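You operate a simulated robot arm through the tools that you are given. There is no shell and no other tool.

Carry out the task below with a simulated two-armed robot. There is one attempt and no reset: what you move stays moved.

## Task
Unplug the sensor and slacken the motor's three foot knobs about half a turn.
Fine: yellow test dial off before you pull the plug; stand the plug on the bench; knobs 3, 2, 1 in that order. Set down upright: sensor plug.

The check looks at the end state, three seconds after you hand in, the way a careful person would. Anything else that was tipped, shoved, dropped, spilled or broken makes it a failure.

## Robot
Two 6-joint arms with two-finger parallel grippers on one trunk, on a base that drives. Base frame: it is fixed to the floor where the robot stands at the start and does not move with it; the origin is under the middle of the robot, x ahead of it, y to its left, z up. Lengths are in mm, angles in rad, forces in N, time in s.
The left shoulder is at the start at [60, 187, 1147], the right one opposite. With the tool pointing down near the work surface each hand reaches from about 280 to 640 mm from the robot's upright axis, wherever it stands, measured 20 degrees to its own side. Places, roughly: black base knob [600, 3000, 900]; first foot knob [800, 2800, 1000]; red base knob [900, 3000, 900]; second foot knob [700, 2800, 1000]; sensor plug [1000, 3000, 1000]; third foot knob [600, 2800, 1000]; top of the service bench [600, 2800, 900]; yellow test dial [1000, 2900, 900]. Payload 1.57 kg a hand.
Tool frame (each hand has its own): the origin (TCP) lies between the finger pads and is the grasp point; the fingertips stand 30 mm ahead of it; z points along the fingers, y is the line along which they close. The gripper opens to 110 mm. The fingers are 24 mm wide and 12 mm thick; the gripper's body (48 by 112 mm) begins 78 mm behind the TCP.
Orientation is told as [roll, pitch, yaw] about the base's x, y, z axes, in that order, counted from this pose: with the fingers straight down and closing along the base's y, the tool's x points along the base's -x, its y along +y and its z along -z.

## Interface
- The arms move only by the tool nudge_tool. It takes "left_increments", "right_increments" or both (then of equal length, played together; a hand with none holds still); each is a list that holds one entry, the list of rows, each a list of 7 numbers: the opening, from 0 (shut) to 1 (fully open), then the shift along the base's x, y, z in m, then the turn, a rotation vector about the base's x, y, z in rad. In form: [[[claw, x, y, z, ax, ay, az], ...]]. A call has 1 to 20 rows; each row is the pose to reach, as a shift and turn from the pose commanded when the call began. Rows are played at 5 a second. More than 50 mm and 0.15 rad between two rows, or a gripper value outside its range, and nothing of the call is played. A pose out of reach is approached as far as the arm can. The call stops where the force on the tool passes 40 N (or 10 N more than at its start, if that is more) or the arm is blocked; 0.2 s more then pass. The fingers move at their own pace (about 153 mm/s each) and stop on an object; they squeeze with about 35 N. The grip force told is the motor's: it shows also when the fingers shut on nothing. Time passes only in rows, and 0.2 s behind the last, so rows that repeat a pose let the fingers close. It gives the time, the measured TCP pose, the force on the tool (base axes), the opening and the grip force at its end, in the units of the frame above (readings bear some noise), with the torque about the TCP (base axes, N m) and any sound that the robot's microphone picked up.
- Cameras (640 x 400 px; columns grow to the right, rows downward): "scene" is now at [22, 8.9, 1695.2]; the picture's right is [0.09, -1.00, 0.00], its down [-0.72, -0.07, -0.69] and it looks along [0.69, 0.06, -0.72] (base axes); focal length 267 px, centre (320, 200). "left" rides on the left gripper at [70, -16, -141] in its tool frame; the picture's right is [0.23, 0.97, 0.00], its down [-0.86, 0.20, -0.48] and it looks along [-0.47, 0.11, 0.88] (tool axes); focal length 222 px, centre (320, 200). "right" rides on the right gripper at [70, 16, -141] in its tool frame; the picture's right is [-0.23, 0.97, 0.00], its down [-0.86, -0.20, -0.48] and it looks along [-0.47, -0.11, 0.88] (tool axes); focal length 222 px, centre (320, 200). There is no depth. A picture from a camera that has moved, and an enlarged one, comes with that camera's place and axes in the base frame and with its lens.
- get_image(camera): a new picture of that camera. It takes no simulated time.
- slide_trunk(by): slides the trunk up (or, below 0, down) by that many mm; the arms and the scene camera ride with it, the base frame stays. It gives what a move gives, with no picture.
- drive_base(legs): drives the robot by 1 to 6 legs, each [ahead, left, turn to the left] in mm, mm and rad, along the robot's own axes; the way and the turn of a leg run together, so that a leg with both is an arc; at most 1500 mm and 3.142 rad a leg. The arms and the cameras ride along, it lands a little off, and it stops where it bumps. It gives what a move gives.
- aim_head(pan, tilt): turns the head with the scene camera to pan (to the left, within 1.501 rad either way) and tilt (down, from -0.506 to 1.204), counted from straight ahead of the robot. It gives what a move gives.
- close_up(camera, box): a new picture of the part [left, top, right, bottom] of that camera's present view, enlarged. It takes no simulated time.
- job_done(): hands the job in; it is judged then, once.

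Places have to be worked out from the pictures, the camera data and where the tool is seen. Open the grippers and draw the arms clear of the work before you hand the job in, unless the task says otherwise.

The tools are called after ">>>" by a JSON object that holds its "fn" and its "kwargs". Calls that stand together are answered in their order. nudge_tool: Moves the arms, as the interface text tells. Its arguments: {"type":"object","properties":{"left_increments":{"type":"array","items":{"type":"array","items":{"type":"array","items":{"type":"number"}}}},"right_increments":{"type":"array","items":{"type":"array","items":{"type":"array","items":{"type":"number"}}}}},"required":[]} The other tools are called the same way: slide_trunk (by) slides the trunk up or down; drive_base (legs) drives the base; aim_head (pan, tilt) turns the head that bears the scene camera; get_image (camera) takes a picture; close_up (camera, box) takes an enlarged picture of a part of a camera's view; job_done () hands the job in.

At the start:

```text
t: 0.0
left_eef_pos: [433.0, 206.5, 1204.3]
left_orientation: [-0.001, 0.001, 0.001]
left_force: [-0.8, 0.8, 0.5]
left_wrist_torque: [0.0, 0.03, 0.0]
left_grip_width: 110.1
left_finger_force: 0.0
right_eef_pos: [415.8, -132.6, 1192.6]
right_orientation: [0.002, 0.001, -0.001]
right_force: [0.2, -0.2, -0.3]
right_wrist_torque: [0.01, -0.02, 0.04]
right_grip_width: 110.1
right_finger_force: 0.0
trunk travel left (down, up): [-775.0, 215.0]
robot x, y, heading: [2.0, 2.0, -0.003]
head pan, tilt: [0.091, 0.81]
```

scene: 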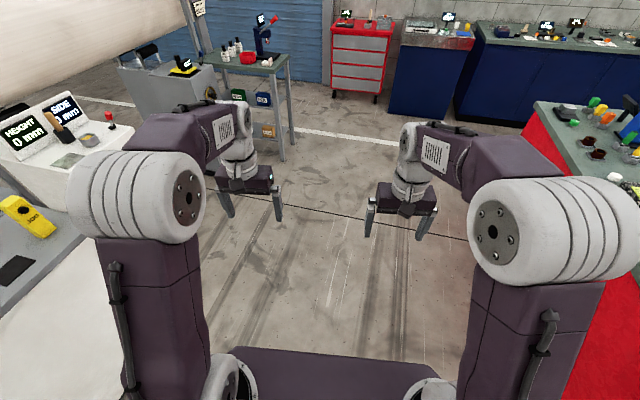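
right: 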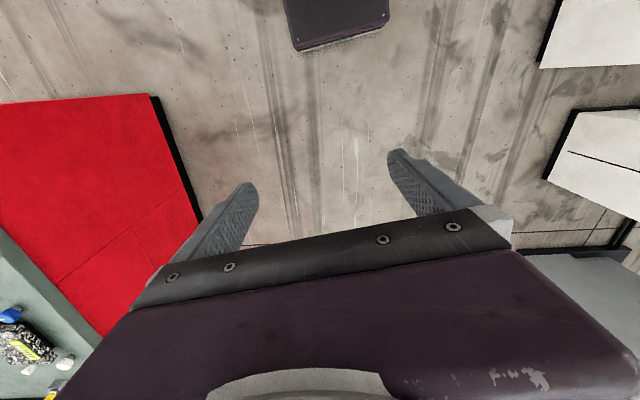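
left: 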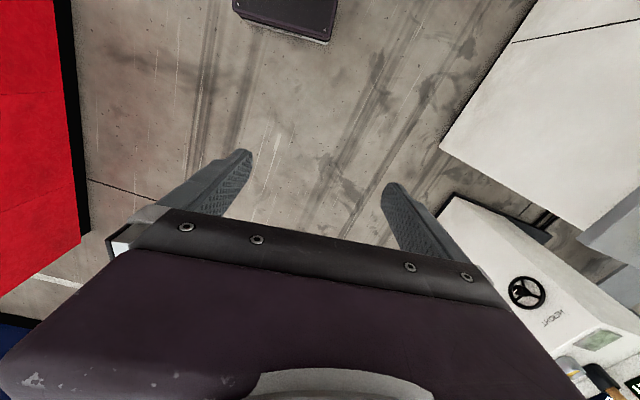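

The bench should be about 2.8 m to my left, out of the present view. I turn the head left to look that way.

>>> {"fn": "aim_head", "kwargs": {"pan": 1.3, "tilt": 0.35}}

>>> {"fn": "get_image", "kwargs": {"camera": "scene"}}

```text
t: 1.4
left_eef_pos: [433.0, 205.3, 1205.4]
left_orientation: [0.0, 0.001, 0.001]
left_force: [0.4, -0.3, 0.2]
left_wrist_torque: [-0.01, -0.01, 0.01]
left_grip_width: 110.0
left_finger_force: 0.0
right_eef_pos: [416.0, -133.0, 1192.0]
right_orientation: [0.0, 0.0, 0.0]
right_force: [1.0, -0.1, -0.5]
right_wrist_torque: [0.0, 0.04, -0.01]
right_grip_width: 109.9
right_finger_force: 0.2
trunk travel left (down, up): [-775.0, 215.0]
robot x, y, heading: [-1.6, -3.4, 0.001]
head pan, tilt: [1.3, 0.351]
```

```text
taken
camera scene: at [-32.9, 91.4, 1735.7], right [0.96, -0.27, 0.0], down [-0.09, -0.33, -0.94], along [0.25, 0.9, -0.34], focal length 267 px, centre (320, 200)
```

scene: 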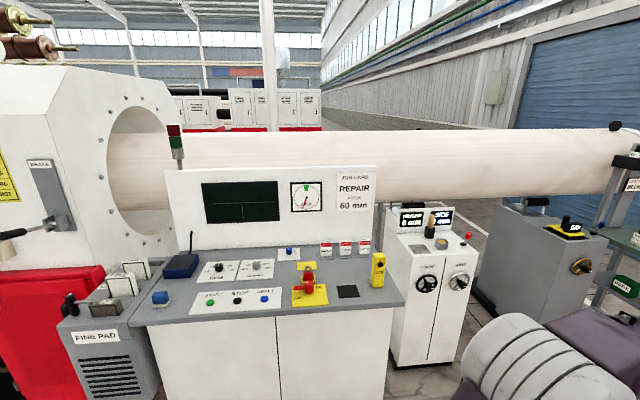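

The nominal bench place falls behind the console and the big pipe in this view. I look at several directions to find the way around.

>>> {"fn": "aim_head", "kwargs": {"pan": 0.6, "tilt": 0.3}}

>>> {"fn": "get_image", "kwargs": {"camera": "scene"}}

>>> {"fn": "aim_head", "kwargs": {"pan": 1.5, "tilt": 0.1}}

>>> {"fn": "get_image", "kwargs": {"camera": "scene"}}

```text
t: 2.5
left_eef_pos: [433.4, 206.1, 1204.6]
left_orientation: [0.001, 0.0, -0.001]
left_force: [-0.1, 0.1, 0.0]
left_wrist_torque: [-0.01, -0.01, -0.01]
left_grip_width: 110.0
left_finger_force: 0.1
right_eef_pos: [415.5, -132.9, 1192.9]
right_orientation: [0.0, 0.0, 0.0]
right_force: [-0.9, 0.7, 0.5]
right_wrist_torque: [0.02, -0.01, 0.03]
right_grip_width: 110.0
right_finger_force: 0.0
trunk travel left (down, up): [-775.0, 215.0]
robot x, y, heading: [2.8, -0.5, 0.001]
head pan, tilt: [0.6, 0.3]
```

```text
taken
camera scene: at [19.1, 54.6, 1740.4], right [0.57, -0.82, 0.0], down [-0.24, -0.17, -0.96], along [0.79, 0.54, -0.3], focal length 267 px, centre (320, 200)
```

scene: 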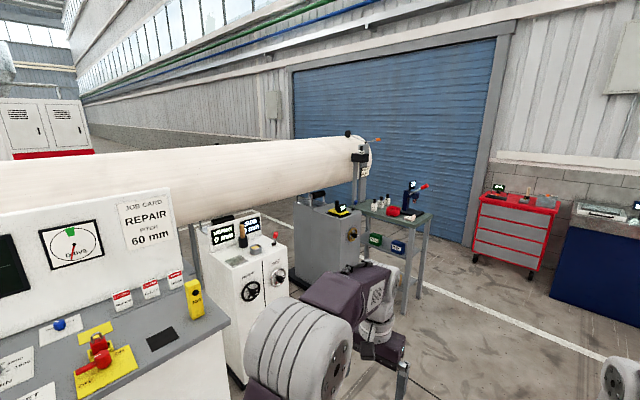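

```text
t: 3.7
left_eef_pos: [432.8, 206.2, 1205.4]
left_orientation: [-0.001, 0.0, 0.001]
left_force: [0.0, 0.0, -0.2]
left_wrist_torque: [0.01, 0.03, 0.0]
left_grip_width: 109.9
left_finger_force: 0.1
right_eef_pos: [415.7, -132.0, 1191.8]
right_orientation: [0.0, 0.001, 0.001]
right_force: [-0.1, 0.6, 0.3]
right_wrist_torque: [0.04, -0.01, 0.02]
right_grip_width: 109.8
right_finger_force: 0.0
trunk travel left (down, up): [-775.0, 215.0]
robot x, y, heading: [1.0, -0.2, 0.01]
head pan, tilt: [1.499, 0.099]
```

```text
taken
camera scene: at [-51.2, 93.6, 1759.1], right [1.0, -0.07, 0.0], down [-0.01, -0.1, -0.99], along [0.07, 0.99, -0.1], focal length 267 px, centre (320, 200)
```

scene: 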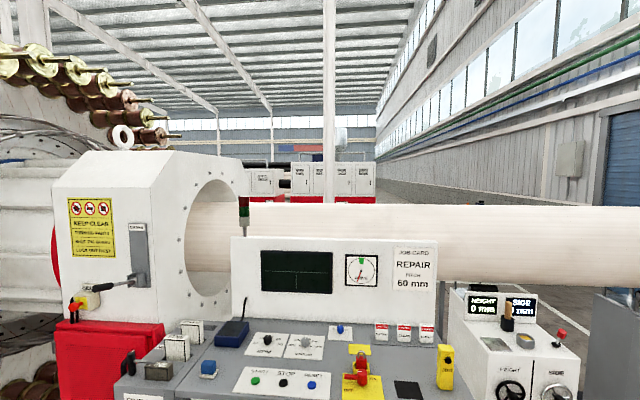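

The pipe blocks a direct way; the passage between the small table (x up to ~2500) and the blue shutter (x ~4200) looks open. I drive ahead along x first in steps.

>>> {"fn": "drive_base", "kwargs": {"legs": [[1400, 0, 0], [1300, -100, 0]]}}

>>> {"fn": "aim_head", "kwargs": {"pan": 0.8, "tilt": 0.45}}

>>> {"fn": "get_image", "kwargs": {"camera": "scene"}}

>>> {"fn": "aim_head", "kwargs": {"pan": 1.5, "tilt": 0.4}}

>>> {"fn": "get_image", "kwargs": {"camera": "scene"}}

>>> {"fn": "aim_head", "kwargs": {"pan": 0.0, "tilt": 0.6}}

>>> {"fn": "get_image", "kwargs": {"camera": "scene"}}

```text
t: 16.7
left_eef_pos: [3116.6, 107.7, 1205.8]
left_orientation: [0.0, 0.0, 0.002]
left_force: [0.4, 0.6, 0.1]
left_wrist_torque: [0.0, -0.04, 0.0]
left_grip_width: 110.0
left_finger_force: 0.1
right_eef_pos: [3100.4, -231.9, 1192.7]
right_orientation: [-0.001, 0.0, 0.002]
right_force: [-0.3, -0.6, -0.1]
right_wrist_torque: [0.03, 0.02, -0.01]
right_grip_width: 110.0
right_finger_force: 0.0
trunk travel left (down, up): [-775.0, 215.0]
robot x, y, heading: [2685.6, -100.1, -0.0]
head pan, tilt: [1.499, 0.099]
```

```text
t: 17.8
left_eef_pos: [3116.8, 106.7, 1206.2]
left_orientation: [0.001, -0.001, 0.002]
left_force: [-0.3, -0.3, -0.2]
left_wrist_torque: [-0.01, 0.03, 0.02]
left_grip_width: 110.1
left_finger_force: 0.1
right_eef_pos: [3099.8, -231.6, 1193.4]
right_orientation: [0.0, 0.001, 0.003]
right_force: [0.0, -0.8, 0.0]
right_wrist_torque: [-0.01, 0.01, 0.03]
right_grip_width: 110.0
right_finger_force: 0.1
trunk travel left (down, up): [-775.0, 215.0]
robot x, y, heading: [2683.2, -103.0, 0.001]
head pan, tilt: [0.799, 0.45]
```

```text
taken
camera scene: at [2689.9, -32.7, 1726.5], right [0.72, -0.69, 0.0], down [-0.3, -0.31, -0.9], along [0.63, 0.65, -0.43], focal length 267 px, centre (320, 200)
```

scene: 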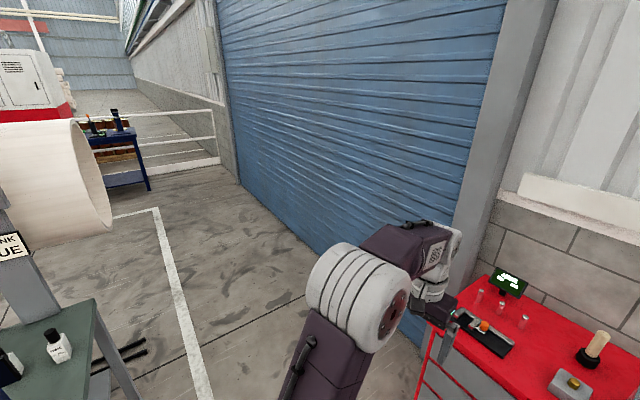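

```text
t: 18.9
left_eef_pos: [3118.2, 106.8, 1204.2]
left_orientation: [-0.001, 0.002, 0.001]
left_force: [-0.5, -0.9, 0.0]
left_wrist_torque: [0.0, 0.01, 0.04]
left_grip_width: 110.0
left_finger_force: 0.1
right_eef_pos: [3099.1, -232.3, 1192.6]
right_orientation: [0.0, -0.002, 0.002]
right_force: [0.0, 0.1, -0.2]
right_wrist_torque: [0.03, -0.02, 0.03]
right_grip_width: 110.0
right_finger_force: 0.1
trunk travel left (down, up): [-775.0, 215.0]
robot x, y, heading: [2687.7, -99.2, 0.004]
head pan, tilt: [1.499, 0.4]
```

```text
taken
camera scene: at [2632.9, -6.5, 1731.2], right [1.0, -0.07, 0.0], down [-0.03, -0.39, -0.92], along [0.06, 0.92, -0.39], focal length 267 px, centre (320, 200)
```

scene: 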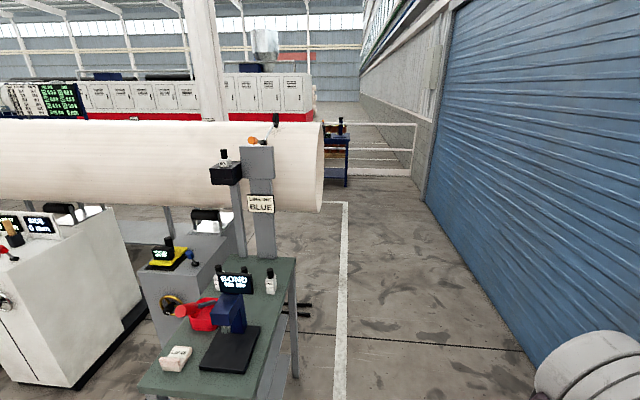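

```text
t: 20.5
left_eef_pos: [3117.1, 107.1, 1205.8]
left_orientation: [0.0, 0.0, 0.002]
left_force: [-0.2, -0.8, -0.3]
left_wrist_torque: [0.0, 0.0, -0.02]
left_grip_width: 109.9
left_finger_force: 0.0
right_eef_pos: [3099.2, -230.8, 1191.9]
right_orientation: [-0.001, 0.001, 0.001]
right_force: [0.6, 0.9, 0.0]
right_wrist_torque: [-0.02, 0.0, -0.02]
right_grip_width: 109.9
right_finger_force: 0.0
trunk travel left (down, up): [-775.0, 215.0]
robot x, y, heading: [2683.4, -98.0, -0.002]
head pan, tilt: [0.0, 0.6]
```

```text
taken
camera scene: at [2714.7, -98.6, 1712.9], right [0.0, -1.0, 0.0], down [-0.56, 0.0, -0.83], along [0.83, 0.0, -0.56], focal length 267 px, centre (320, 200)
```

scene: 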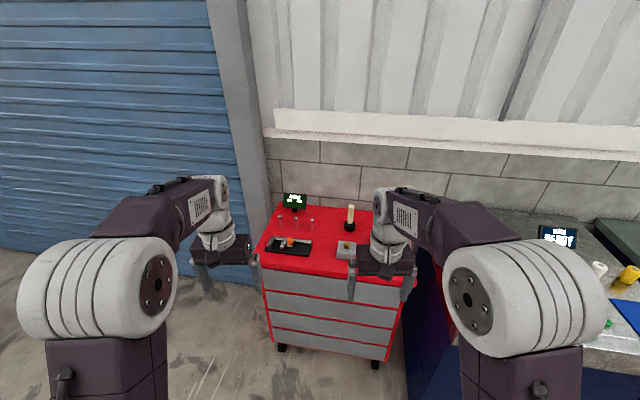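

Passage between table (edge x≈2550), pipe end (x≈2740) and shutter is open. I go diagonally to about (3200, 550), then turn left.

>>> {"fn": "drive_base", "kwargs": {"legs": [[250, 0, 0], [280, 650, 0], [0, 0, 1.571], [1100, 0, 0]]}}

>>> {"fn": "aim_head", "kwargs": {"pan": 0.5, "tilt": 0.4}}

>>> {"fn": "get_image", "kwargs": {"camera": "scene"}}

>>> {"fn": "aim_head", "kwargs": {"pan": 1.3, "tilt": 0.4}}

>>> {"fn": "get_image", "kwargs": {"camera": "scene"}}

```text
t: 34.8
left_eef_pos: [3091.0, 2081.4, 1205.4]
left_orientation: [0.0, -0.001, 1.523]
left_force: [-0.1, -0.1, -0.6]
left_wrist_torque: [0.02, -0.01, 0.0]
left_grip_width: 110.0
left_finger_force: 0.0
right_eef_pos: [3429.6, 2046.4, 1193.4]
right_orientation: [-0.001, 0.0, 1.522]
right_force: [-0.6, 0.4, 0.3]
right_wrist_torque: [0.05, 0.01, 0.01]
right_grip_width: 110.0
right_finger_force: 0.0
trunk travel left (down, up): [-775.0, 215.0]
robot x, y, heading: [3276.4, 1639.5, 1.523]
head pan, tilt: [0.0, 0.6]
```

```text
t: 35.7
left_eef_pos: [3091.2, 2082.8, 1205.6]
left_orientation: [0.0, 0.0, 1.521]
left_force: [-0.4, -0.4, -0.4]
left_wrist_torque: [0.01, 0.03, 0.0]
left_grip_width: 110.0
left_finger_force: 0.2
right_eef_pos: [3428.6, 2047.9, 1191.8]
right_orientation: [0.0, 0.001, 1.521]
right_force: [0.3, -0.1, -0.4]
right_wrist_torque: [-0.04, 0.0, -0.02]
right_grip_width: 110.0
right_finger_force: 0.0
trunk travel left (down, up): [-775.0, 215.0]
robot x, y, heading: [3274.0, 1642.1, 1.519]
head pan, tilt: [0.499, 0.4]
```

```text
taken
camera scene: at [3235.0, 1664.6, 1731.1], right [0.9, 0.43, 0.0], down [0.17, -0.35, -0.92], along [-0.4, 0.83, -0.39], focal length 267 px, centre (320, 200)
```

scene: 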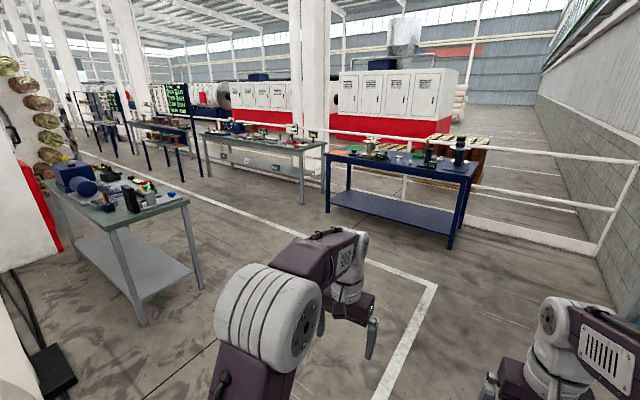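

```text
t: 36.8
left_eef_pos: [3091.9, 2083.0, 1205.8]
left_orientation: [0.0, 0.0, 1.522]
left_force: [-0.8, -0.1, -0.1]
left_wrist_torque: [-0.01, -0.02, -0.02]
left_grip_width: 109.9
left_finger_force: 0.0
right_eef_pos: [3428.1, 2047.5, 1192.8]
right_orientation: [0.0, 0.001, 1.523]
right_force: [-0.1, -0.1, -0.6]
right_wrist_torque: [0.01, 0.02, -0.01]
right_grip_width: 109.9
right_finger_force: 0.0
trunk travel left (down, up): [-775.0, 215.0]
robot x, y, heading: [3275.7, 1639.4, 1.526]
head pan, tilt: [1.3, 0.4]
```

```text
taken
camera scene: at [3187.2, 1610.4, 1731.2], right [0.32, 0.95, 0.0], down [0.37, -0.12, -0.92], along [-0.87, 0.29, -0.39], focal length 267 px, centre (320, 200)
```

scene: 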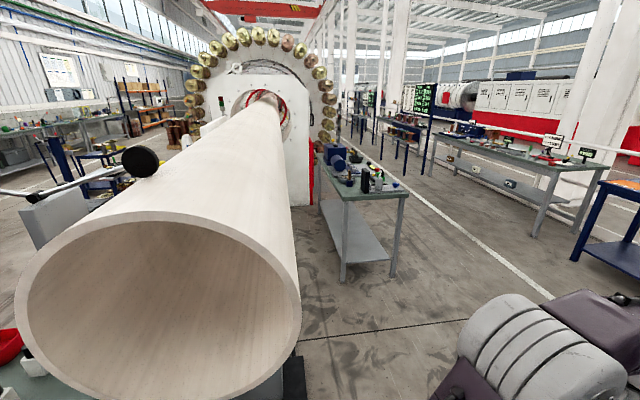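

The grey/green-topped bench with the blue motor is my target, spanning roughly x 0–1400, y 2420–2980. I zoom in on it.

>>> {"fn": "close_up", "kwargs": {"camera": "scene", "box": [300, 130, 420, 205]}}

>>> {"fn": "aim_head", "kwargs": {"pan": 0.9, "tilt": 0.4}}

>>> {"fn": "get_image", "kwargs": {"camera": "scene"}}

```text
5.33 times, centred on (360, 168) of scene
camera zoom: at [3187.2, 1610.4, 1731.2], right [0.32, 0.95, 0.0], down [0.37, -0.12, -0.92], along [-0.87, 0.29, -0.39], focal length 1422 px, centre (107, 373)
```

zoom: 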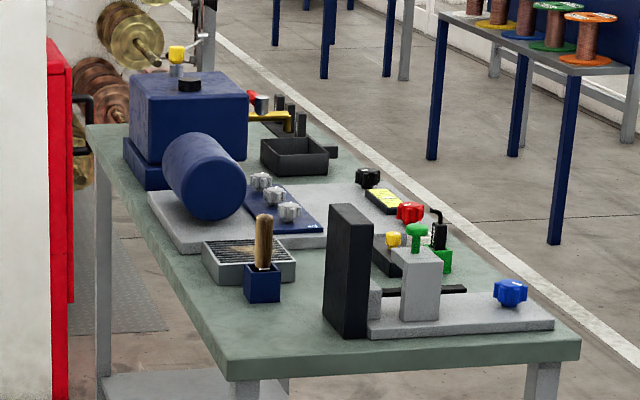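

```text
t: 37.7
left_eef_pos: [3091.9, 2081.8, 1203.9]
left_orientation: [0.001, -0.001, 1.521]
left_force: [-0.2, -0.2, -0.1]
left_wrist_torque: [0.0, 0.02, 0.01]
left_grip_width: 110.0
left_finger_force: 0.0
right_eef_pos: [3428.2, 2048.3, 1192.6]
right_orientation: [0.001, 0.001, 1.522]
right_force: [-0.3, 0.2, 0.3]
right_wrist_torque: [-0.01, -0.03, -0.01]
right_grip_width: 110.1
right_finger_force: 0.2
trunk travel left (down, up): [-775.0, 215.0]
robot x, y, heading: [3275.3, 1641.9, 1.525]
head pan, tilt: [0.901, 0.4]
```

```text
taken
camera scene: at [3205.4, 1642.0, 1731.2], right [0.66, 0.75, 0.0], down [0.29, -0.26, -0.92], along [-0.69, 0.61, -0.39], focal length 267 px, centre (320, 200)
```

scene: 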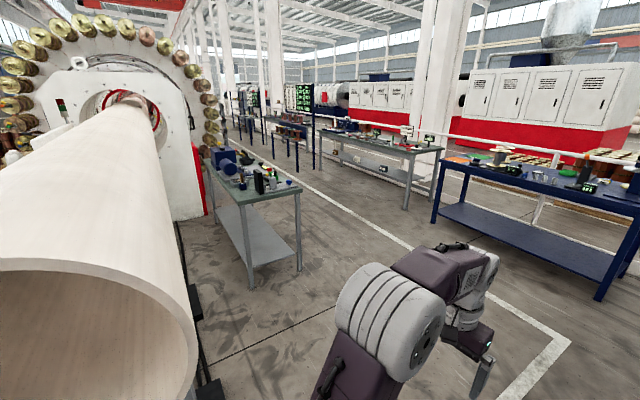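

The motor's panel faces +y, so I'll approach from the aisle side (bench edge y≈3000), standing at y≈3500 facing -y. I drive around in steps to about (900, 3750).

>>> {"fn": "drive_base", "kwargs": {"legs": [[1100, 0, 0], [0, 0, 1.571], [1250, -950, 0], [1200, -100, 0]]}}

>>> {"fn": "aim_head", "kwargs": {"pan": 1.3, "tilt": 0.6}}

>>> {"fn": "get_image", "kwargs": {"camera": "scene"}}

```text
refused: leg 3 is longer than a leg can be; nothing moved
```

```text
t: 38.5
left_eef_pos: [3090.8, 2081.8, 1205.6]
left_orientation: [0.0, 0.001, 1.522]
left_force: [0.5, 0.6, 1.0]
left_wrist_torque: [0.03, -0.04, 0.01]
left_grip_width: 110.0
left_finger_force: 0.0
right_eef_pos: [3428.1, 2048.0, 1193.2]
right_orientation: [0.001, 0.0, 1.523]
right_force: [0.6, -0.8, -0.1]
right_wrist_torque: [-0.02, 0.01, -0.01]
right_grip_width: 109.8
right_finger_force: 0.1
trunk travel left (down, up): [-775.0, 215.0]
robot x, y, heading: [3278.2, 1641.7, 1.525]
head pan, tilt: [1.3, 0.6]
```

```text
taken
camera scene: at [3191.3, 1609.0, 1713.0], right [0.32, 0.95, 0.0], down [0.54, -0.18, -0.83], along [-0.78, 0.26, -0.56], focal length 267 px, centre (320, 200)
```

scene: 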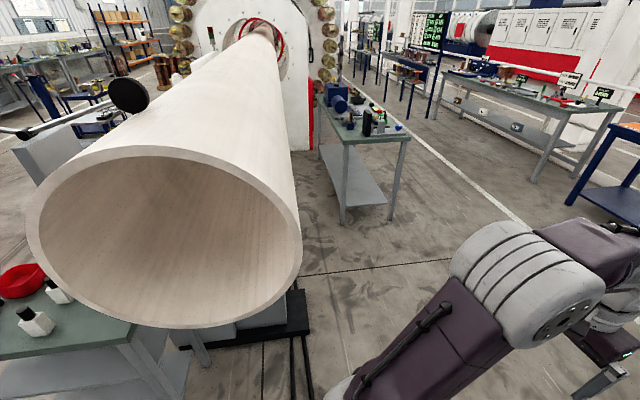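

The drive was refused because leg 3 was too long; I split it.

>>> {"fn": "drive_base", "kwargs": {"legs": [[1100, 0, 0], [0, 0, 1.571], [800, -700, 0], [800, -300, 0], [850, 0, 0]]}}

>>> {"fn": "get_image", "kwargs": {"camera": "scene"}}

```text
t: 61.3
left_eef_pos: [467.9, 3652.8, 1204.6]
left_orientation: [-0.001, 0.002, 3.086]
left_force: [-0.2, 0.8, -0.1]
left_wrist_torque: [0.01, 0.01, -0.01]
left_grip_width: 110.2
left_finger_force: 0.1
right_eef_pos: [502.9, 3990.2, 1192.8]
right_orientation: [-0.001, 0.002, 3.089]
right_force: [0.1, -0.4, -0.6]
right_wrist_torque: [0.01, -0.01, 0.0]
right_grip_width: 110.3
right_finger_force: 0.0
trunk travel left (down, up): [-775.0, 215.0]
robot x, y, heading: [910.0, 3837.6, 3.087]
head pan, tilt: [1.3, 0.6]
```

```text
taken
camera scene: at [945.6, 3750.5, 1712.9], right [-0.95, 0.32, 0.0], down [0.18, 0.54, -0.83], along [-0.26, -0.78, -0.56], focal length 267 px, centre (320, 200)
```

scene: 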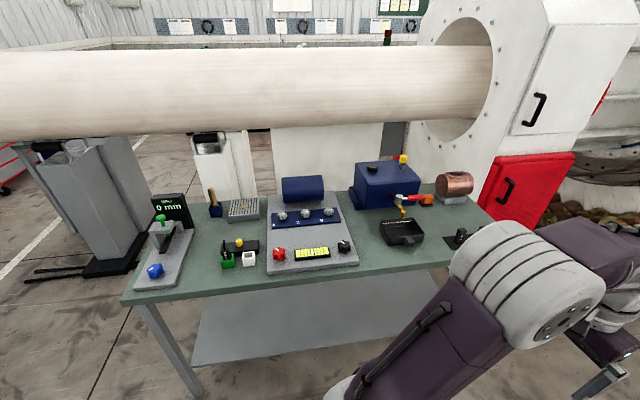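

Now I see the bench clearly: knobs near x≈690, y≈2770, plug/dial cluster near x≈950–1000. I turn to face -y and approach cautiously.

>>> {"fn": "drive_base", "kwargs": {"legs": [[0, 0, 1.625]]}}

>>> {"fn": "aim_head", "kwargs": {"pan": 0.0, "tilt": 0.8}}

>>> {"fn": "get_image", "kwargs": {"camera": "scene"}}

>>> {"fn": "close_up", "kwargs": {"camera": "scene", "box": [200, 50, 440, 200]}}

```text
t: 65.7
left_eef_pos: [1116.9, 3402.7, 1205.1]
left_orientation: [-0.001, 0.0, -1.571]
left_force: [0.2, -0.1, -0.4]
left_wrist_torque: [0.0, -0.02, -0.02]
left_grip_width: 110.0
left_finger_force: 0.2
right_eef_pos: [778.3, 3419.8, 1191.9]
right_orientation: [0.001, -0.001, -1.572]
right_force: [-0.1, 0.3, 0.0]
right_wrist_torque: [-0.03, 0.04, 0.05]
right_grip_width: 109.9
right_finger_force: 0.0
trunk travel left (down, up): [-775.0, 215.0]
robot x, y, heading: [912.1, 3839.0, -1.574]
head pan, tilt: [1.3, 0.6]
```

```text
t: 67.1
left_eef_pos: [1115.9, 3402.6, 1204.6]
left_orientation: [0.001, 0.0, -1.571]
left_force: [-0.7, 0.2, -0.6]
left_wrist_torque: [0.01, 0.0, 0.0]
left_grip_width: 110.2
left_finger_force: 0.1
right_eef_pos: [777.5, 3420.0, 1192.4]
right_orientation: [-0.003, 0.003, -1.57]
right_force: [-0.5, 0.1, 0.4]
right_wrist_torque: [0.0, 0.03, -0.03]
right_grip_width: 109.8
right_finger_force: 0.1
trunk travel left (down, up): [-775.0, 215.0]
robot x, y, heading: [911.1, 3835.0, -1.577]
head pan, tilt: [0.0, 0.799]
```

```text
taken
camera scene: at [913.1, 3816.8, 1696.1], right [-1.0, 0.0, 0.0], down [0.0, 0.72, -0.7], along [0.0, -0.7, -0.72], focal length 267 px, centre (320, 200)
```

scene: 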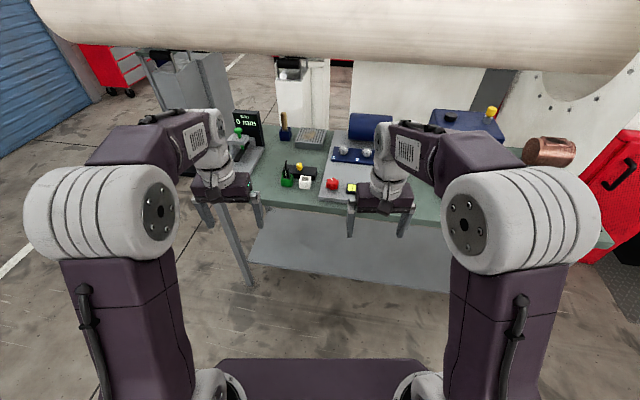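

```text
2.67 times, centred on (320, 125) of scene
camera zoom: at [913.1, 3816.8, 1696.1], right [-1.0, 0.0, 0.0], down [0.0, 0.72, -0.7], along [0.0, -0.7, -0.72], focal length 711 px, centre (320, 400)
```

zoom: 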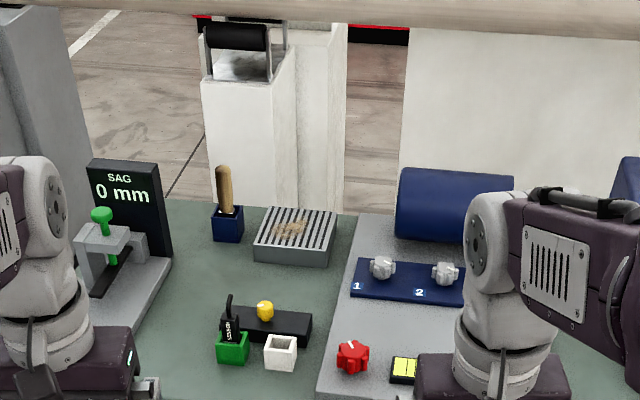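

The wrist-height is above everything on the bench. I approach to y≈3400 and shift to x≈790, then look again.

>>> {"fn": "drive_base", "kwargs": {"legs": [[420, -120, 0]]}}

>>> {"fn": "aim_head", "kwargs": {"pan": 0.0, "tilt": 0.95}}

>>> {"fn": "get_image", "kwargs": {"camera": "scene"}}

>>> {"fn": "get_image", "kwargs": {"camera": "left"}}

>>> {"fn": "get_image", "kwargs": {"camera": "right"}}

```text
t: 69.8
left_eef_pos: [1002.6, 2983.6, 1206.2]
left_orientation: [0.0, 0.0, -1.563]
left_force: [0.1, -0.5, 0.0]
left_wrist_torque: [-0.02, -0.04, -0.03]
left_grip_width: 110.0
left_finger_force: 0.0
right_eef_pos: [663.5, 3000.1, 1193.3]
right_orientation: [0.001, -0.002, -1.562]
right_force: [-0.1, 1.2, 0.1]
right_wrist_torque: [-0.02, -0.03, 0.01]
right_grip_width: 110.0
right_finger_force: 0.0
trunk travel left (down, up): [-775.0, 215.0]
robot x, y, heading: [791.3, 3413.3, -1.565]
head pan, tilt: [0.0, 0.799]
```

```text
t: 70.5
left_eef_pos: [1002.5, 2982.8, 1204.4]
left_orientation: [0.0, -0.001, -1.563]
left_force: [-0.4, -0.4, -0.2]
left_wrist_torque: [0.01, 0.02, -0.02]
left_grip_width: 109.9
left_finger_force: 0.0
right_eef_pos: [664.4, 2997.3, 1193.0]
right_orientation: [0.0, 0.0, -1.562]
right_force: [0.0, -1.0, 0.6]
right_wrist_torque: [0.02, -0.01, 0.0]
right_grip_width: 109.8
right_finger_force: 0.0
trunk travel left (down, up): [-775.0, 215.0]
robot x, y, heading: [789.7, 3418.1, -1.563]
head pan, tilt: [0.0, 0.949]
```

```text
taken
camera scene: at [794.3, 3403.1, 1684.6], right [-1.0, -0.01, 0.0], down [-0.01, 0.81, -0.58], along [0.01, -0.58, -0.81], focal length 267 px, centre (320, 200)
```

scene: 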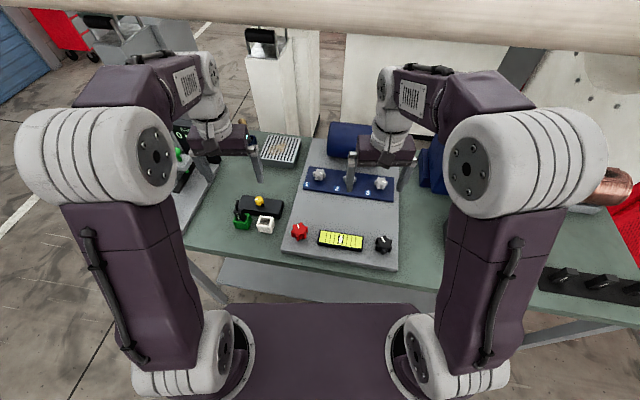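

```text
taken
camera left: at [986.7, 3051.4, 1346.8], right [0.97, 0.24, 0.0], down [0.21, -0.85, 0.48], along [0.11, -0.46, -0.88], focal length 222 px, centre (320, 200)
```

left: 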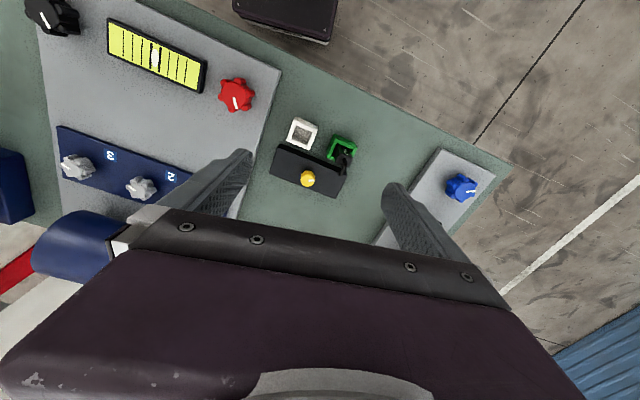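

```text
taken
camera right: at [678.4, 3067.9, 1333.0], right [0.98, -0.22, 0.0], down [-0.19, -0.86, 0.48], along [-0.1, -0.47, -0.88], focal length 222 px, centre (320, 200)
```

right: 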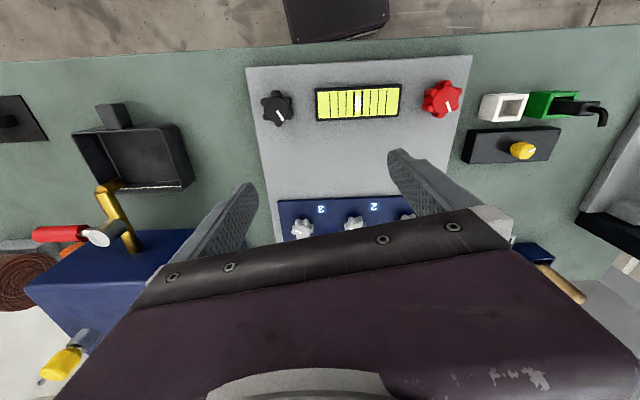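

Both wrist cameras show the cluster. I zoom in on the plug, dial and knobs.

>>> {"fn": "close_up", "kwargs": {"camera": "left", "box": [260, 105, 380, 205]}}

>>> {"fn": "close_up", "kwargs": {"camera": "right", "box": [440, 70, 640, 195]}}

>>> {"fn": "close_up", "kwargs": {"camera": "scene", "box": [220, 150, 410, 270]}}

>>> {"fn": "close_up", "kwargs": {"camera": "right", "box": [240, 50, 480, 245]}}

```text
4.00 times, centred on (320, 155) of left
camera zoom: at [986.7, 3051.4, 1346.8], right [0.97, 0.24, 0.0], down [0.21, -0.85, 0.48], along [0.11, -0.46, -0.88], focal length 888 px, centre (320, 380)
```

zoom: 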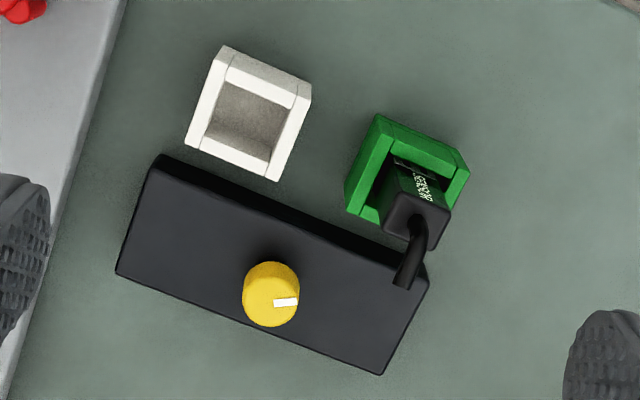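

```text
3.20 times, centred on (540, 132) of right
camera zoom: at [678.4, 3067.9, 1333.0], right [0.98, -0.22, 0.0], down [-0.19, -0.86, 0.48], along [-0.1, -0.47, -0.88], focal length 711 px, centre (-384, 416)
```

zoom: 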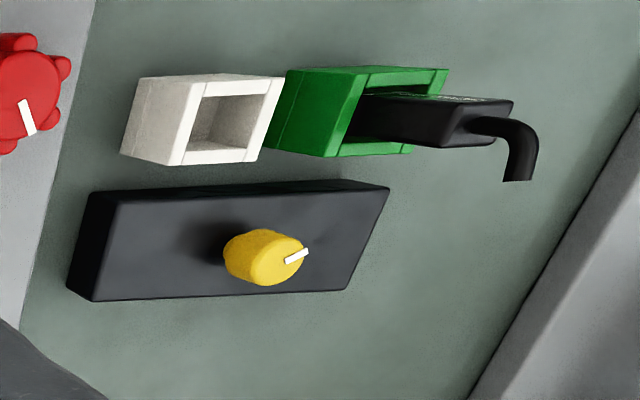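

```text
3.33 times, centred on (315, 210) of scene
camera zoom: at [794.3, 3403.1, 1684.6], right [-1.0, -0.01, 0.0], down [-0.01, 0.81, -0.58], along [0.01, -0.58, -0.81], focal length 888 px, centre (337, 167)
```

zoom: 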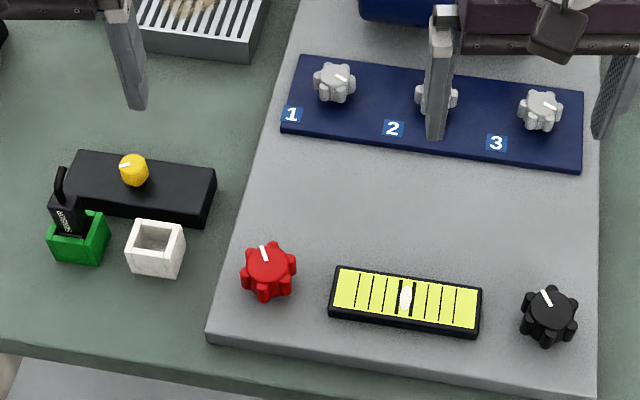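

```text
2.05 times, centred on (360, 148) of right
camera zoom: at [678.4, 3067.9, 1333.0], right [0.98, -0.22, 0.0], down [-0.19, -0.86, 0.48], along [-0.1, -0.47, -0.88], focal length 456 px, centre (238, 308)
```

zoom: 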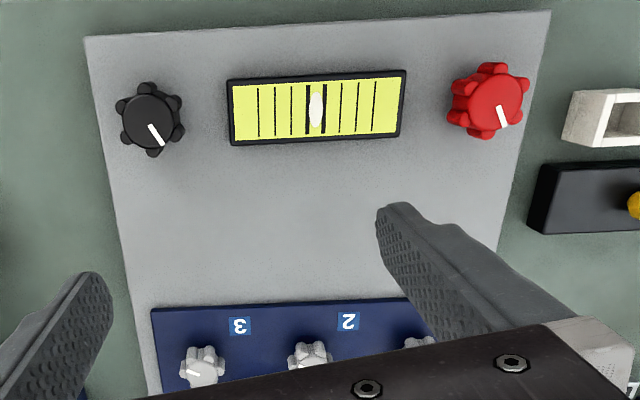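

The dial is at about (1002, 2883, 953) and plug top at about (1050, 2952, 995). I need to read the dial's markings, so I zoom further.

>>> {"fn": "close_up", "kwargs": {"camera": "left", "box": [285, 155, 335, 195]}}

>>> {"fn": "close_up", "kwargs": {"camera": "scene", "box": [225, 185, 295, 240]}}

>>> {"fn": "close_up", "kwargs": {"camera": "scene", "box": [300, 155, 400, 205]}}

```text
10.00 times, centred on (310, 175) of left
camera zoom: at [986.7, 3051.4, 1346.8], right [0.97, 0.24, 0.0], down [0.21, -0.85, 0.48], along [0.11, -0.46, -0.88], focal length 2221 px, centre (420, 450)
```

zoom: 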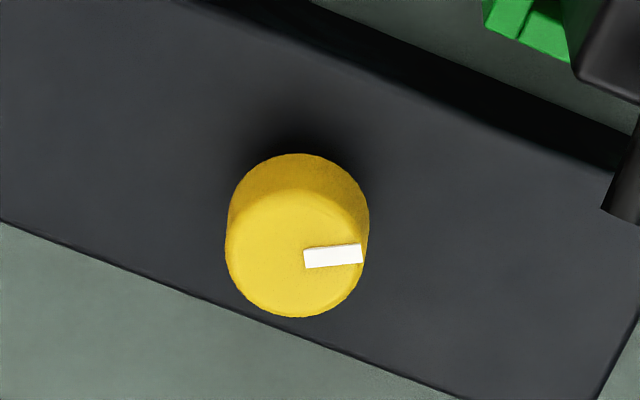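

```text
7.27 times, centred on (260, 212) of scene
camera zoom: at [794.3, 3403.1, 1684.6], right [-1.0, -0.01, 0.0], down [-0.01, 0.81, -0.58], along [0.01, -0.58, -0.81], focal length 1939 px, centre (756, 109)
```

zoom: 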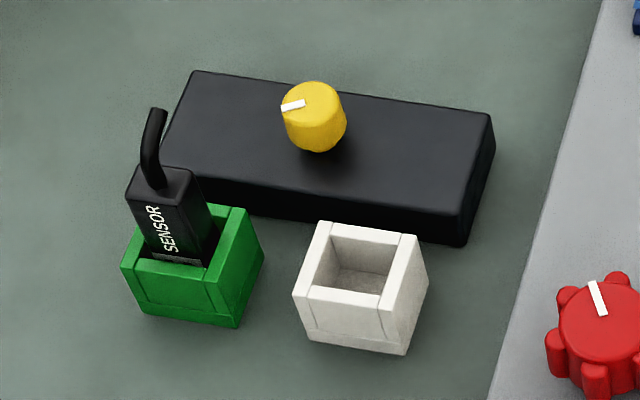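

```text
6.40 times, centred on (350, 180) of scene
camera zoom: at [794.3, 3403.1, 1684.6], right [-1.0, -0.01, 0.0], down [-0.01, 0.81, -0.58], along [0.01, -0.58, -0.81], focal length 1706 px, centre (128, 328)
```

zoom: 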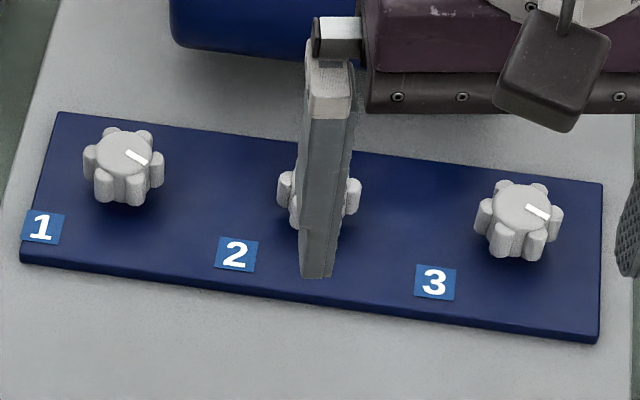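

No label on the dial; pointer points to +x. Before working I check how close the base is to the bench by looking steeply down.

>>> {"fn": "aim_head", "kwargs": {"pan": 0.0, "tilt": 1.204}}

>>> {"fn": "get_image", "kwargs": {"camera": "scene"}}

```text
t: 71.2
left_eef_pos: [1002.1, 2981.6, 1205.6]
left_orientation: [0.0, 0.0, -1.563]
left_force: [-0.1, -0.4, 0.0]
left_wrist_torque: [0.0, -0.01, 0.0]
left_grip_width: 110.1
left_finger_force: 0.0
right_eef_pos: [664.5, 2997.1, 1192.7]
right_orientation: [-0.001, 0.0, -1.563]
right_force: [1.3, -0.2, 0.3]
right_wrist_torque: [0.01, 0.02, 0.01]
right_grip_width: 110.2
right_finger_force: 0.0
trunk travel left (down, up): [-775.0, 215.0]
robot x, y, heading: [792.1, 3418.1, -1.563]
head pan, tilt: [0.0, 1.201]
```

```text
taken
camera scene: at [794.2, 3420.1, 1668.4], right [-1.0, -0.01, 0.0], down [-0.01, 0.93, -0.36], along [0.0, -0.36, -0.93], focal length 267 px, centre (320, 200)
```

scene: 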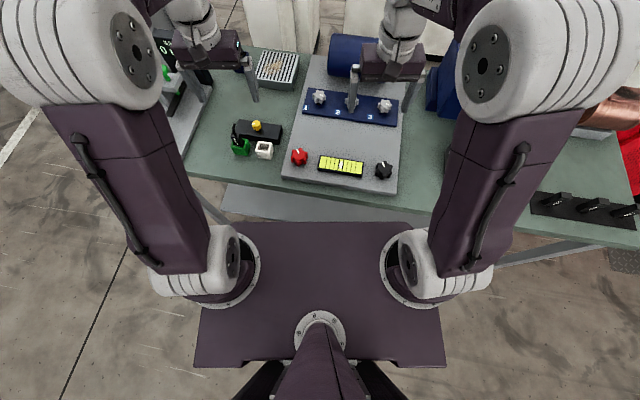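

The base's front seems ~220 mm ahead of the axis and the bench edge is skewed ~-8°. I zoom to measure the bench edge and my base front more exactly before creeping closer.

>>> {"fn": "close_up", "kwargs": {"camera": "scene", "box": [200, 140, 440, 260]}}

>>> {"fn": "close_up", "kwargs": {"camera": "left", "box": [150, 0, 410, 160]}}

>>> {"fn": "close_up", "kwargs": {"camera": "right", "box": [190, 0, 450, 100]}}

```text
2.67 times, centred on (320, 200) of scene
camera zoom: at [794.2, 3420.1, 1668.4], right [-1.0, -0.01, 0.0], down [-0.01, 0.93, -0.36], along [0.0, -0.36, -0.93], focal length 711 px, centre (320, 200)
```

zoom: 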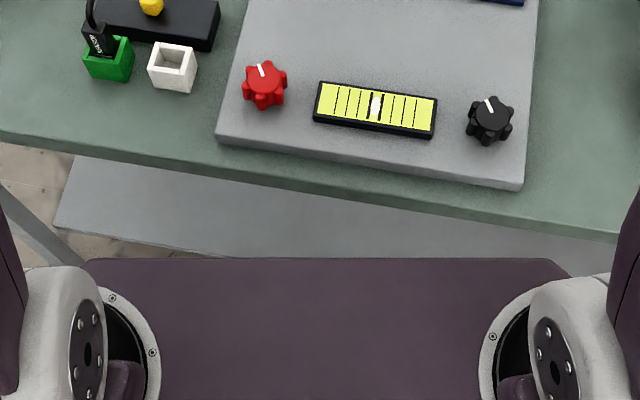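

```text
2.46 times, centred on (280, 80) of left
camera zoom: at [986.8, 3051.6, 1346.9], right [0.97, 0.24, 0.0], down [0.21, -0.85, 0.48], along [0.11, -0.46, -0.88], focal length 547 px, centre (418, 495)
```

zoom: 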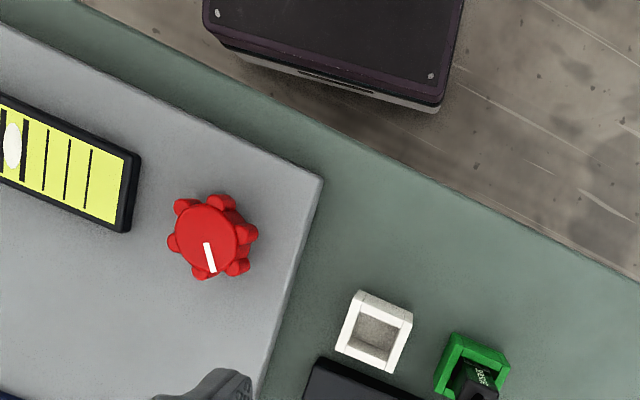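

```text
2.46 times, centred on (320, 50) of right
camera zoom: at [678.5, 3068.0, 1333.0], right [0.98, -0.22, 0.0], down [-0.19, -0.86, 0.48], along [-0.1, -0.47, -0.88], focal length 547 px, centre (320, 569)
```

zoom: 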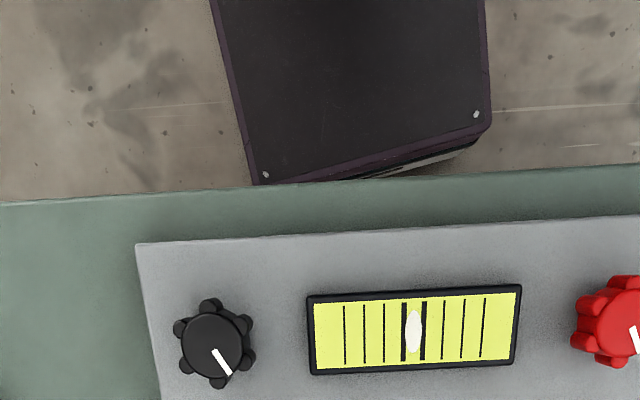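

Edge of the bench: y≈3100−0.172(x−800); base front is ~216 mm ahead of the axis. I turn square to the bench first, then advance to about 240 mm from the edge.

>>> {"fn": "drive_base", "kwargs": {"legs": [[0, 0, -0.178]]}}

```text
t: 72.3
left_eef_pos: [923.8, 2952.6, 1205.0]
left_orientation: [0.002, -0.001, -1.739]
left_force: [-0.4, 0.8, 0.8]
left_wrist_torque: [0.01, -0.04, 0.0]
left_grip_width: 110.0
left_finger_force: 0.0
right_eef_pos: [592.3, 3026.6, 1192.0]
right_orientation: [0.0, 0.0, -1.739]
right_force: [0.2, 0.2, 0.5]
right_wrist_torque: [0.02, 0.0, 0.0]
right_grip_width: 110.0
right_finger_force: 0.0
trunk travel left (down, up): [-775.0, 215.0]
robot x, y, heading: [794.0, 3411.7, -1.741]
head pan, tilt: [0.0, 1.201]
```

The heading is now −1.741, parallel to the bench. I advance 62 mm and shift 60 mm left.

>>> {"fn": "drive_base", "kwargs": {"legs": [[60, 60, 0]]}}

>>> {"fn": "aim_head", "kwargs": {"pan": 0.0, "tilt": 0.95}}

>>> {"fn": "get_image", "kwargs": {"camera": "scene"}}

>>> {"fn": "get_image", "kwargs": {"camera": "left"}}

>>> {"fn": "get_image", "kwargs": {"camera": "right"}}

```text
t: 73.4
left_eef_pos: [970.4, 2886.1, 1206.5]
left_orientation: [0.002, -0.001, -1.739]
left_force: [0.2, 0.0, 0.5]
left_wrist_torque: [-0.05, -0.03, -0.04]
left_grip_width: 110.0
left_finger_force: 0.1
right_eef_pos: [639.1, 2961.9, 1193.7]
right_orientation: [0.0, -0.002, -1.739]
right_force: [-0.8, 0.3, 0.8]
right_wrist_torque: [-0.02, 0.01, 0.01]
right_grip_width: 110.1
right_finger_force: 0.1
trunk travel left (down, up): [-775.0, 215.0]
robot x, y, heading: [836.9, 3343.0, -1.735]
head pan, tilt: [0.0, 1.201]
```

```text
t: 74.2
left_eef_pos: [972.3, 2882.2, 1204.3]
left_orientation: [-0.001, 0.003, -1.739]
left_force: [0.8, 0.0, 0.0]
left_wrist_torque: [0.01, -0.01, -0.05]
left_grip_width: 109.8
left_finger_force: 0.1
right_eef_pos: [642.1, 2956.5, 1193.0]
right_orientation: [-0.002, 0.003, -1.739]
right_force: [0.0, -0.1, -0.2]
right_wrist_torque: [0.07, 0.03, -0.01]
right_grip_width: 110.1
right_finger_force: 0.0
trunk travel left (down, up): [-775.0, 215.0]
robot x, y, heading: [840.6, 3345.5, -1.736]
head pan, tilt: [0.0, 0.949]
```

```text
taken
camera scene: at [842.7, 3332.9, 1684.4], right [-0.99, 0.17, 0.0], down [0.14, 0.8, -0.58], along [-0.1, -0.57, -0.81], focal length 267 px, centre (320, 200)
```

scene: 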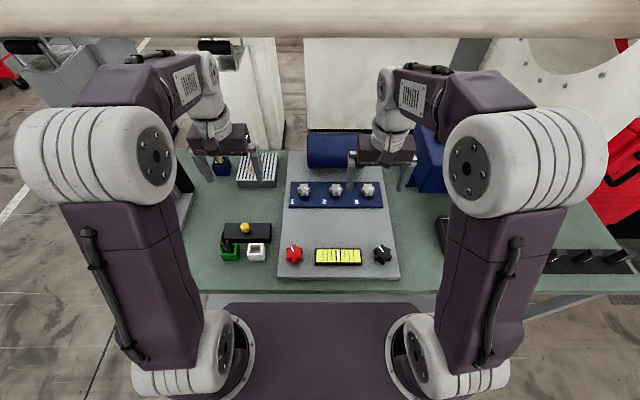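

```text
taken
camera left: at [970.2, 2953.1, 1346.3], right [1.0, 0.06, 0.0], down [0.05, -0.88, 0.48], along [0.03, -0.48, -0.88], focal length 222 px, centre (320, 200)
```

left: 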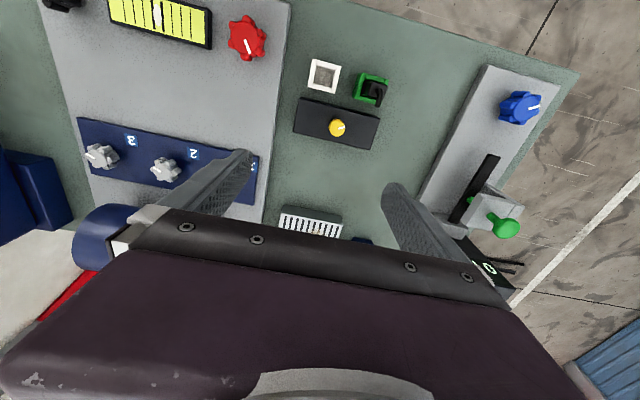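

```text
taken
camera right: at [669.4, 3023.3, 1332.9], right [0.92, -0.39, 0.0], down [-0.34, -0.81, 0.48], along [-0.19, -0.44, -0.88], focal length 222 px, centre (320, 200)
```

right: 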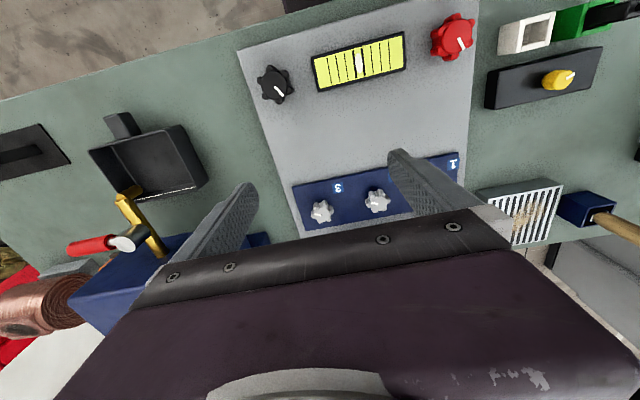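

Robot is now square to the bench. I take zooms from both wrists to triangulate dial and plug precisely.

>>> {"fn": "close_up", "kwargs": {"camera": "left", "box": [290, 50, 400, 160]}}

>>> {"fn": "close_up", "kwargs": {"camera": "right", "box": [480, 0, 640, 110]}}

>>> {"fn": "close_up", "kwargs": {"camera": "scene", "box": [210, 210, 280, 270]}}

>>> {"fn": "close_up", "kwargs": {"camera": "scene", "box": [280, 170, 390, 220]}}

```text
3.64 times, centred on (345, 105) of left
camera zoom: at [970.2, 2953.1, 1346.3], right [1.0, 0.06, 0.0], down [0.05, -0.88, 0.48], along [0.03, -0.48, -0.88], focal length 808 px, centre (229, 546)
```

zoom: 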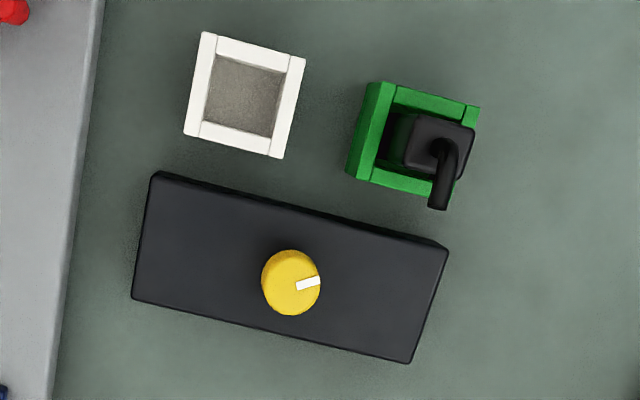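

```text
3.64 times, centred on (560, 55) of right
camera zoom: at [669.4, 3023.3, 1332.9], right [0.92, -0.39, 0.0], down [-0.34, -0.81, 0.48], along [-0.19, -0.44, -0.88], focal length 808 px, centre (-553, 727)
```

zoom: 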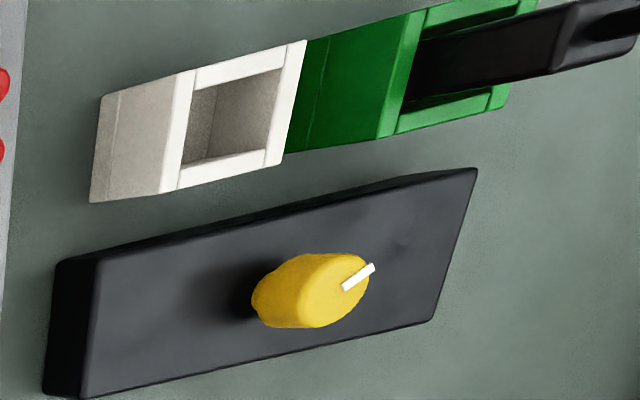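

```text
6.67 times, centred on (245, 240) of scene
camera zoom: at [842.7, 3332.9, 1684.4], right [-0.99, 0.17, 0.0], down [0.14, 0.8, -0.58], along [-0.1, -0.57, -0.81], focal length 1777 px, centre (820, -67)
```

zoom: 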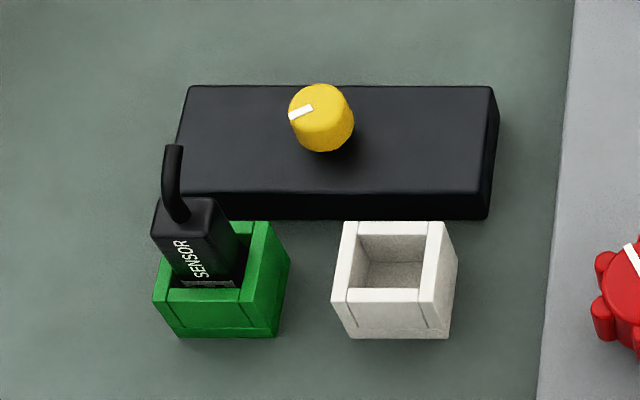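

```text
5.82 times, centred on (335, 195) of scene
camera zoom: at [842.7, 3332.9, 1684.4], right [-0.99, 0.17, 0.0], down [0.14, 0.8, -0.58], along [-0.1, -0.57, -0.81], focal length 1551 px, centre (233, 229)
```

zoom: 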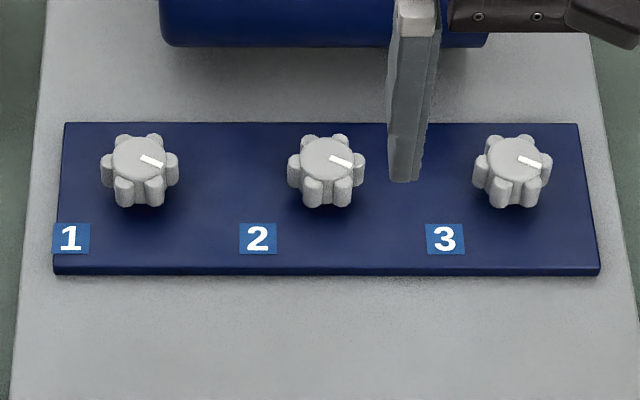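

Dial top is at about (1005, 2878, 949), with the box top near 927. I bring the left hand above it, yawed −60° so that a counter-clockwise turn swings the hand away from the plug's cable stub.

>>> {"fn": "nudge_tool", "kwargs": {"left_increments": [[[0.6, 0.005, -0.001, -0.02, 0, 0, -0.14], [0.5, 0.01, -0.002, -0.04, 0, 0, -0.28], [0.5, 0.015, -0.003, -0.06, 0, 0, -0.42], [0.5, 0.02, -0.004, -0.08, 0, 0, -0.56], [0.5, 0.025, -0.005, -0.1, 0, 0, -0.7], [0.5, 0.03, -0.006, -0.11, 0, 0, -0.84], [0.5, 0.034, -0.006, -0.12, 0, 0, -0.98], [0.5, 0.034, -0.006, -0.12, 0, 0, -1.05], [0.5, 0.034, -0.006, -0.12, 0, 0, -1.05]]]}}

>>> {"fn": "get_image", "kwargs": {"camera": "left"}}

>>> {"fn": "get_image", "kwargs": {"camera": "scene"}}

```text
t: 76.2
left_eef_pos: [1006.0, 2878.4, 1085.4]
left_orientation: [0.0, 0.0, -2.791]
left_force: [0.4, -0.8, -0.4]
left_wrist_torque: [-0.01, 0.0, 0.04]
left_grip_width: 54.8
left_finger_force: 0.0
right_eef_pos: [641.3, 2957.2, 1191.1]
right_orientation: [0.0, 0.0, -1.738]
right_force: [-0.3, -0.2, -0.3]
right_wrist_torque: [0.0, 0.04, 0.02]
right_grip_width: 109.7
right_finger_force: 0.1
trunk travel left (down, up): [-775.0, 215.0]
robot x, y, heading: [840.9, 3346.4, -1.744]
head pan, tilt: [0.0, 0.949]
```

```text
taken
camera left: at [1067.1, 2916.9, 1226.6], right [0.55, -0.84, 0.0], down [-0.73, -0.48, 0.48], along [-0.4, -0.26, -0.88], focal length 222 px, centre (320, 200)
```

left: 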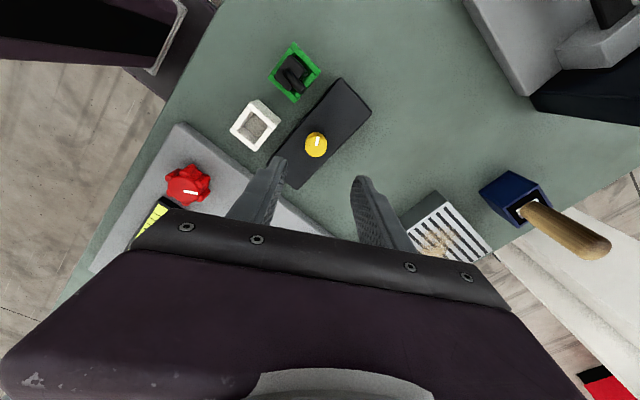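

```text
taken
camera scene: at [841.1, 3335.2, 1684.5], right [-0.99, 0.17, 0.0], down [0.14, 0.8, -0.58], along [-0.1, -0.57, -0.81], focal length 267 px, centre (320, 200)
```

scene: 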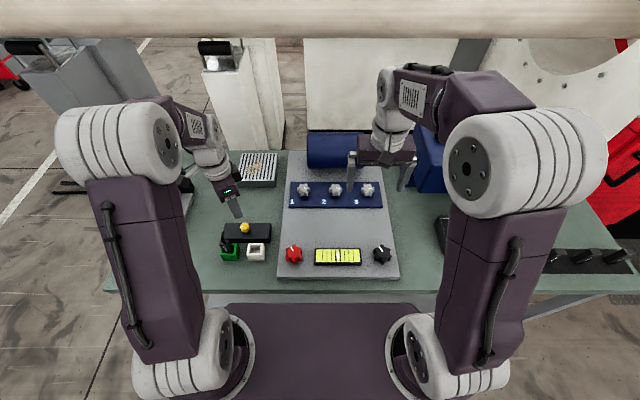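

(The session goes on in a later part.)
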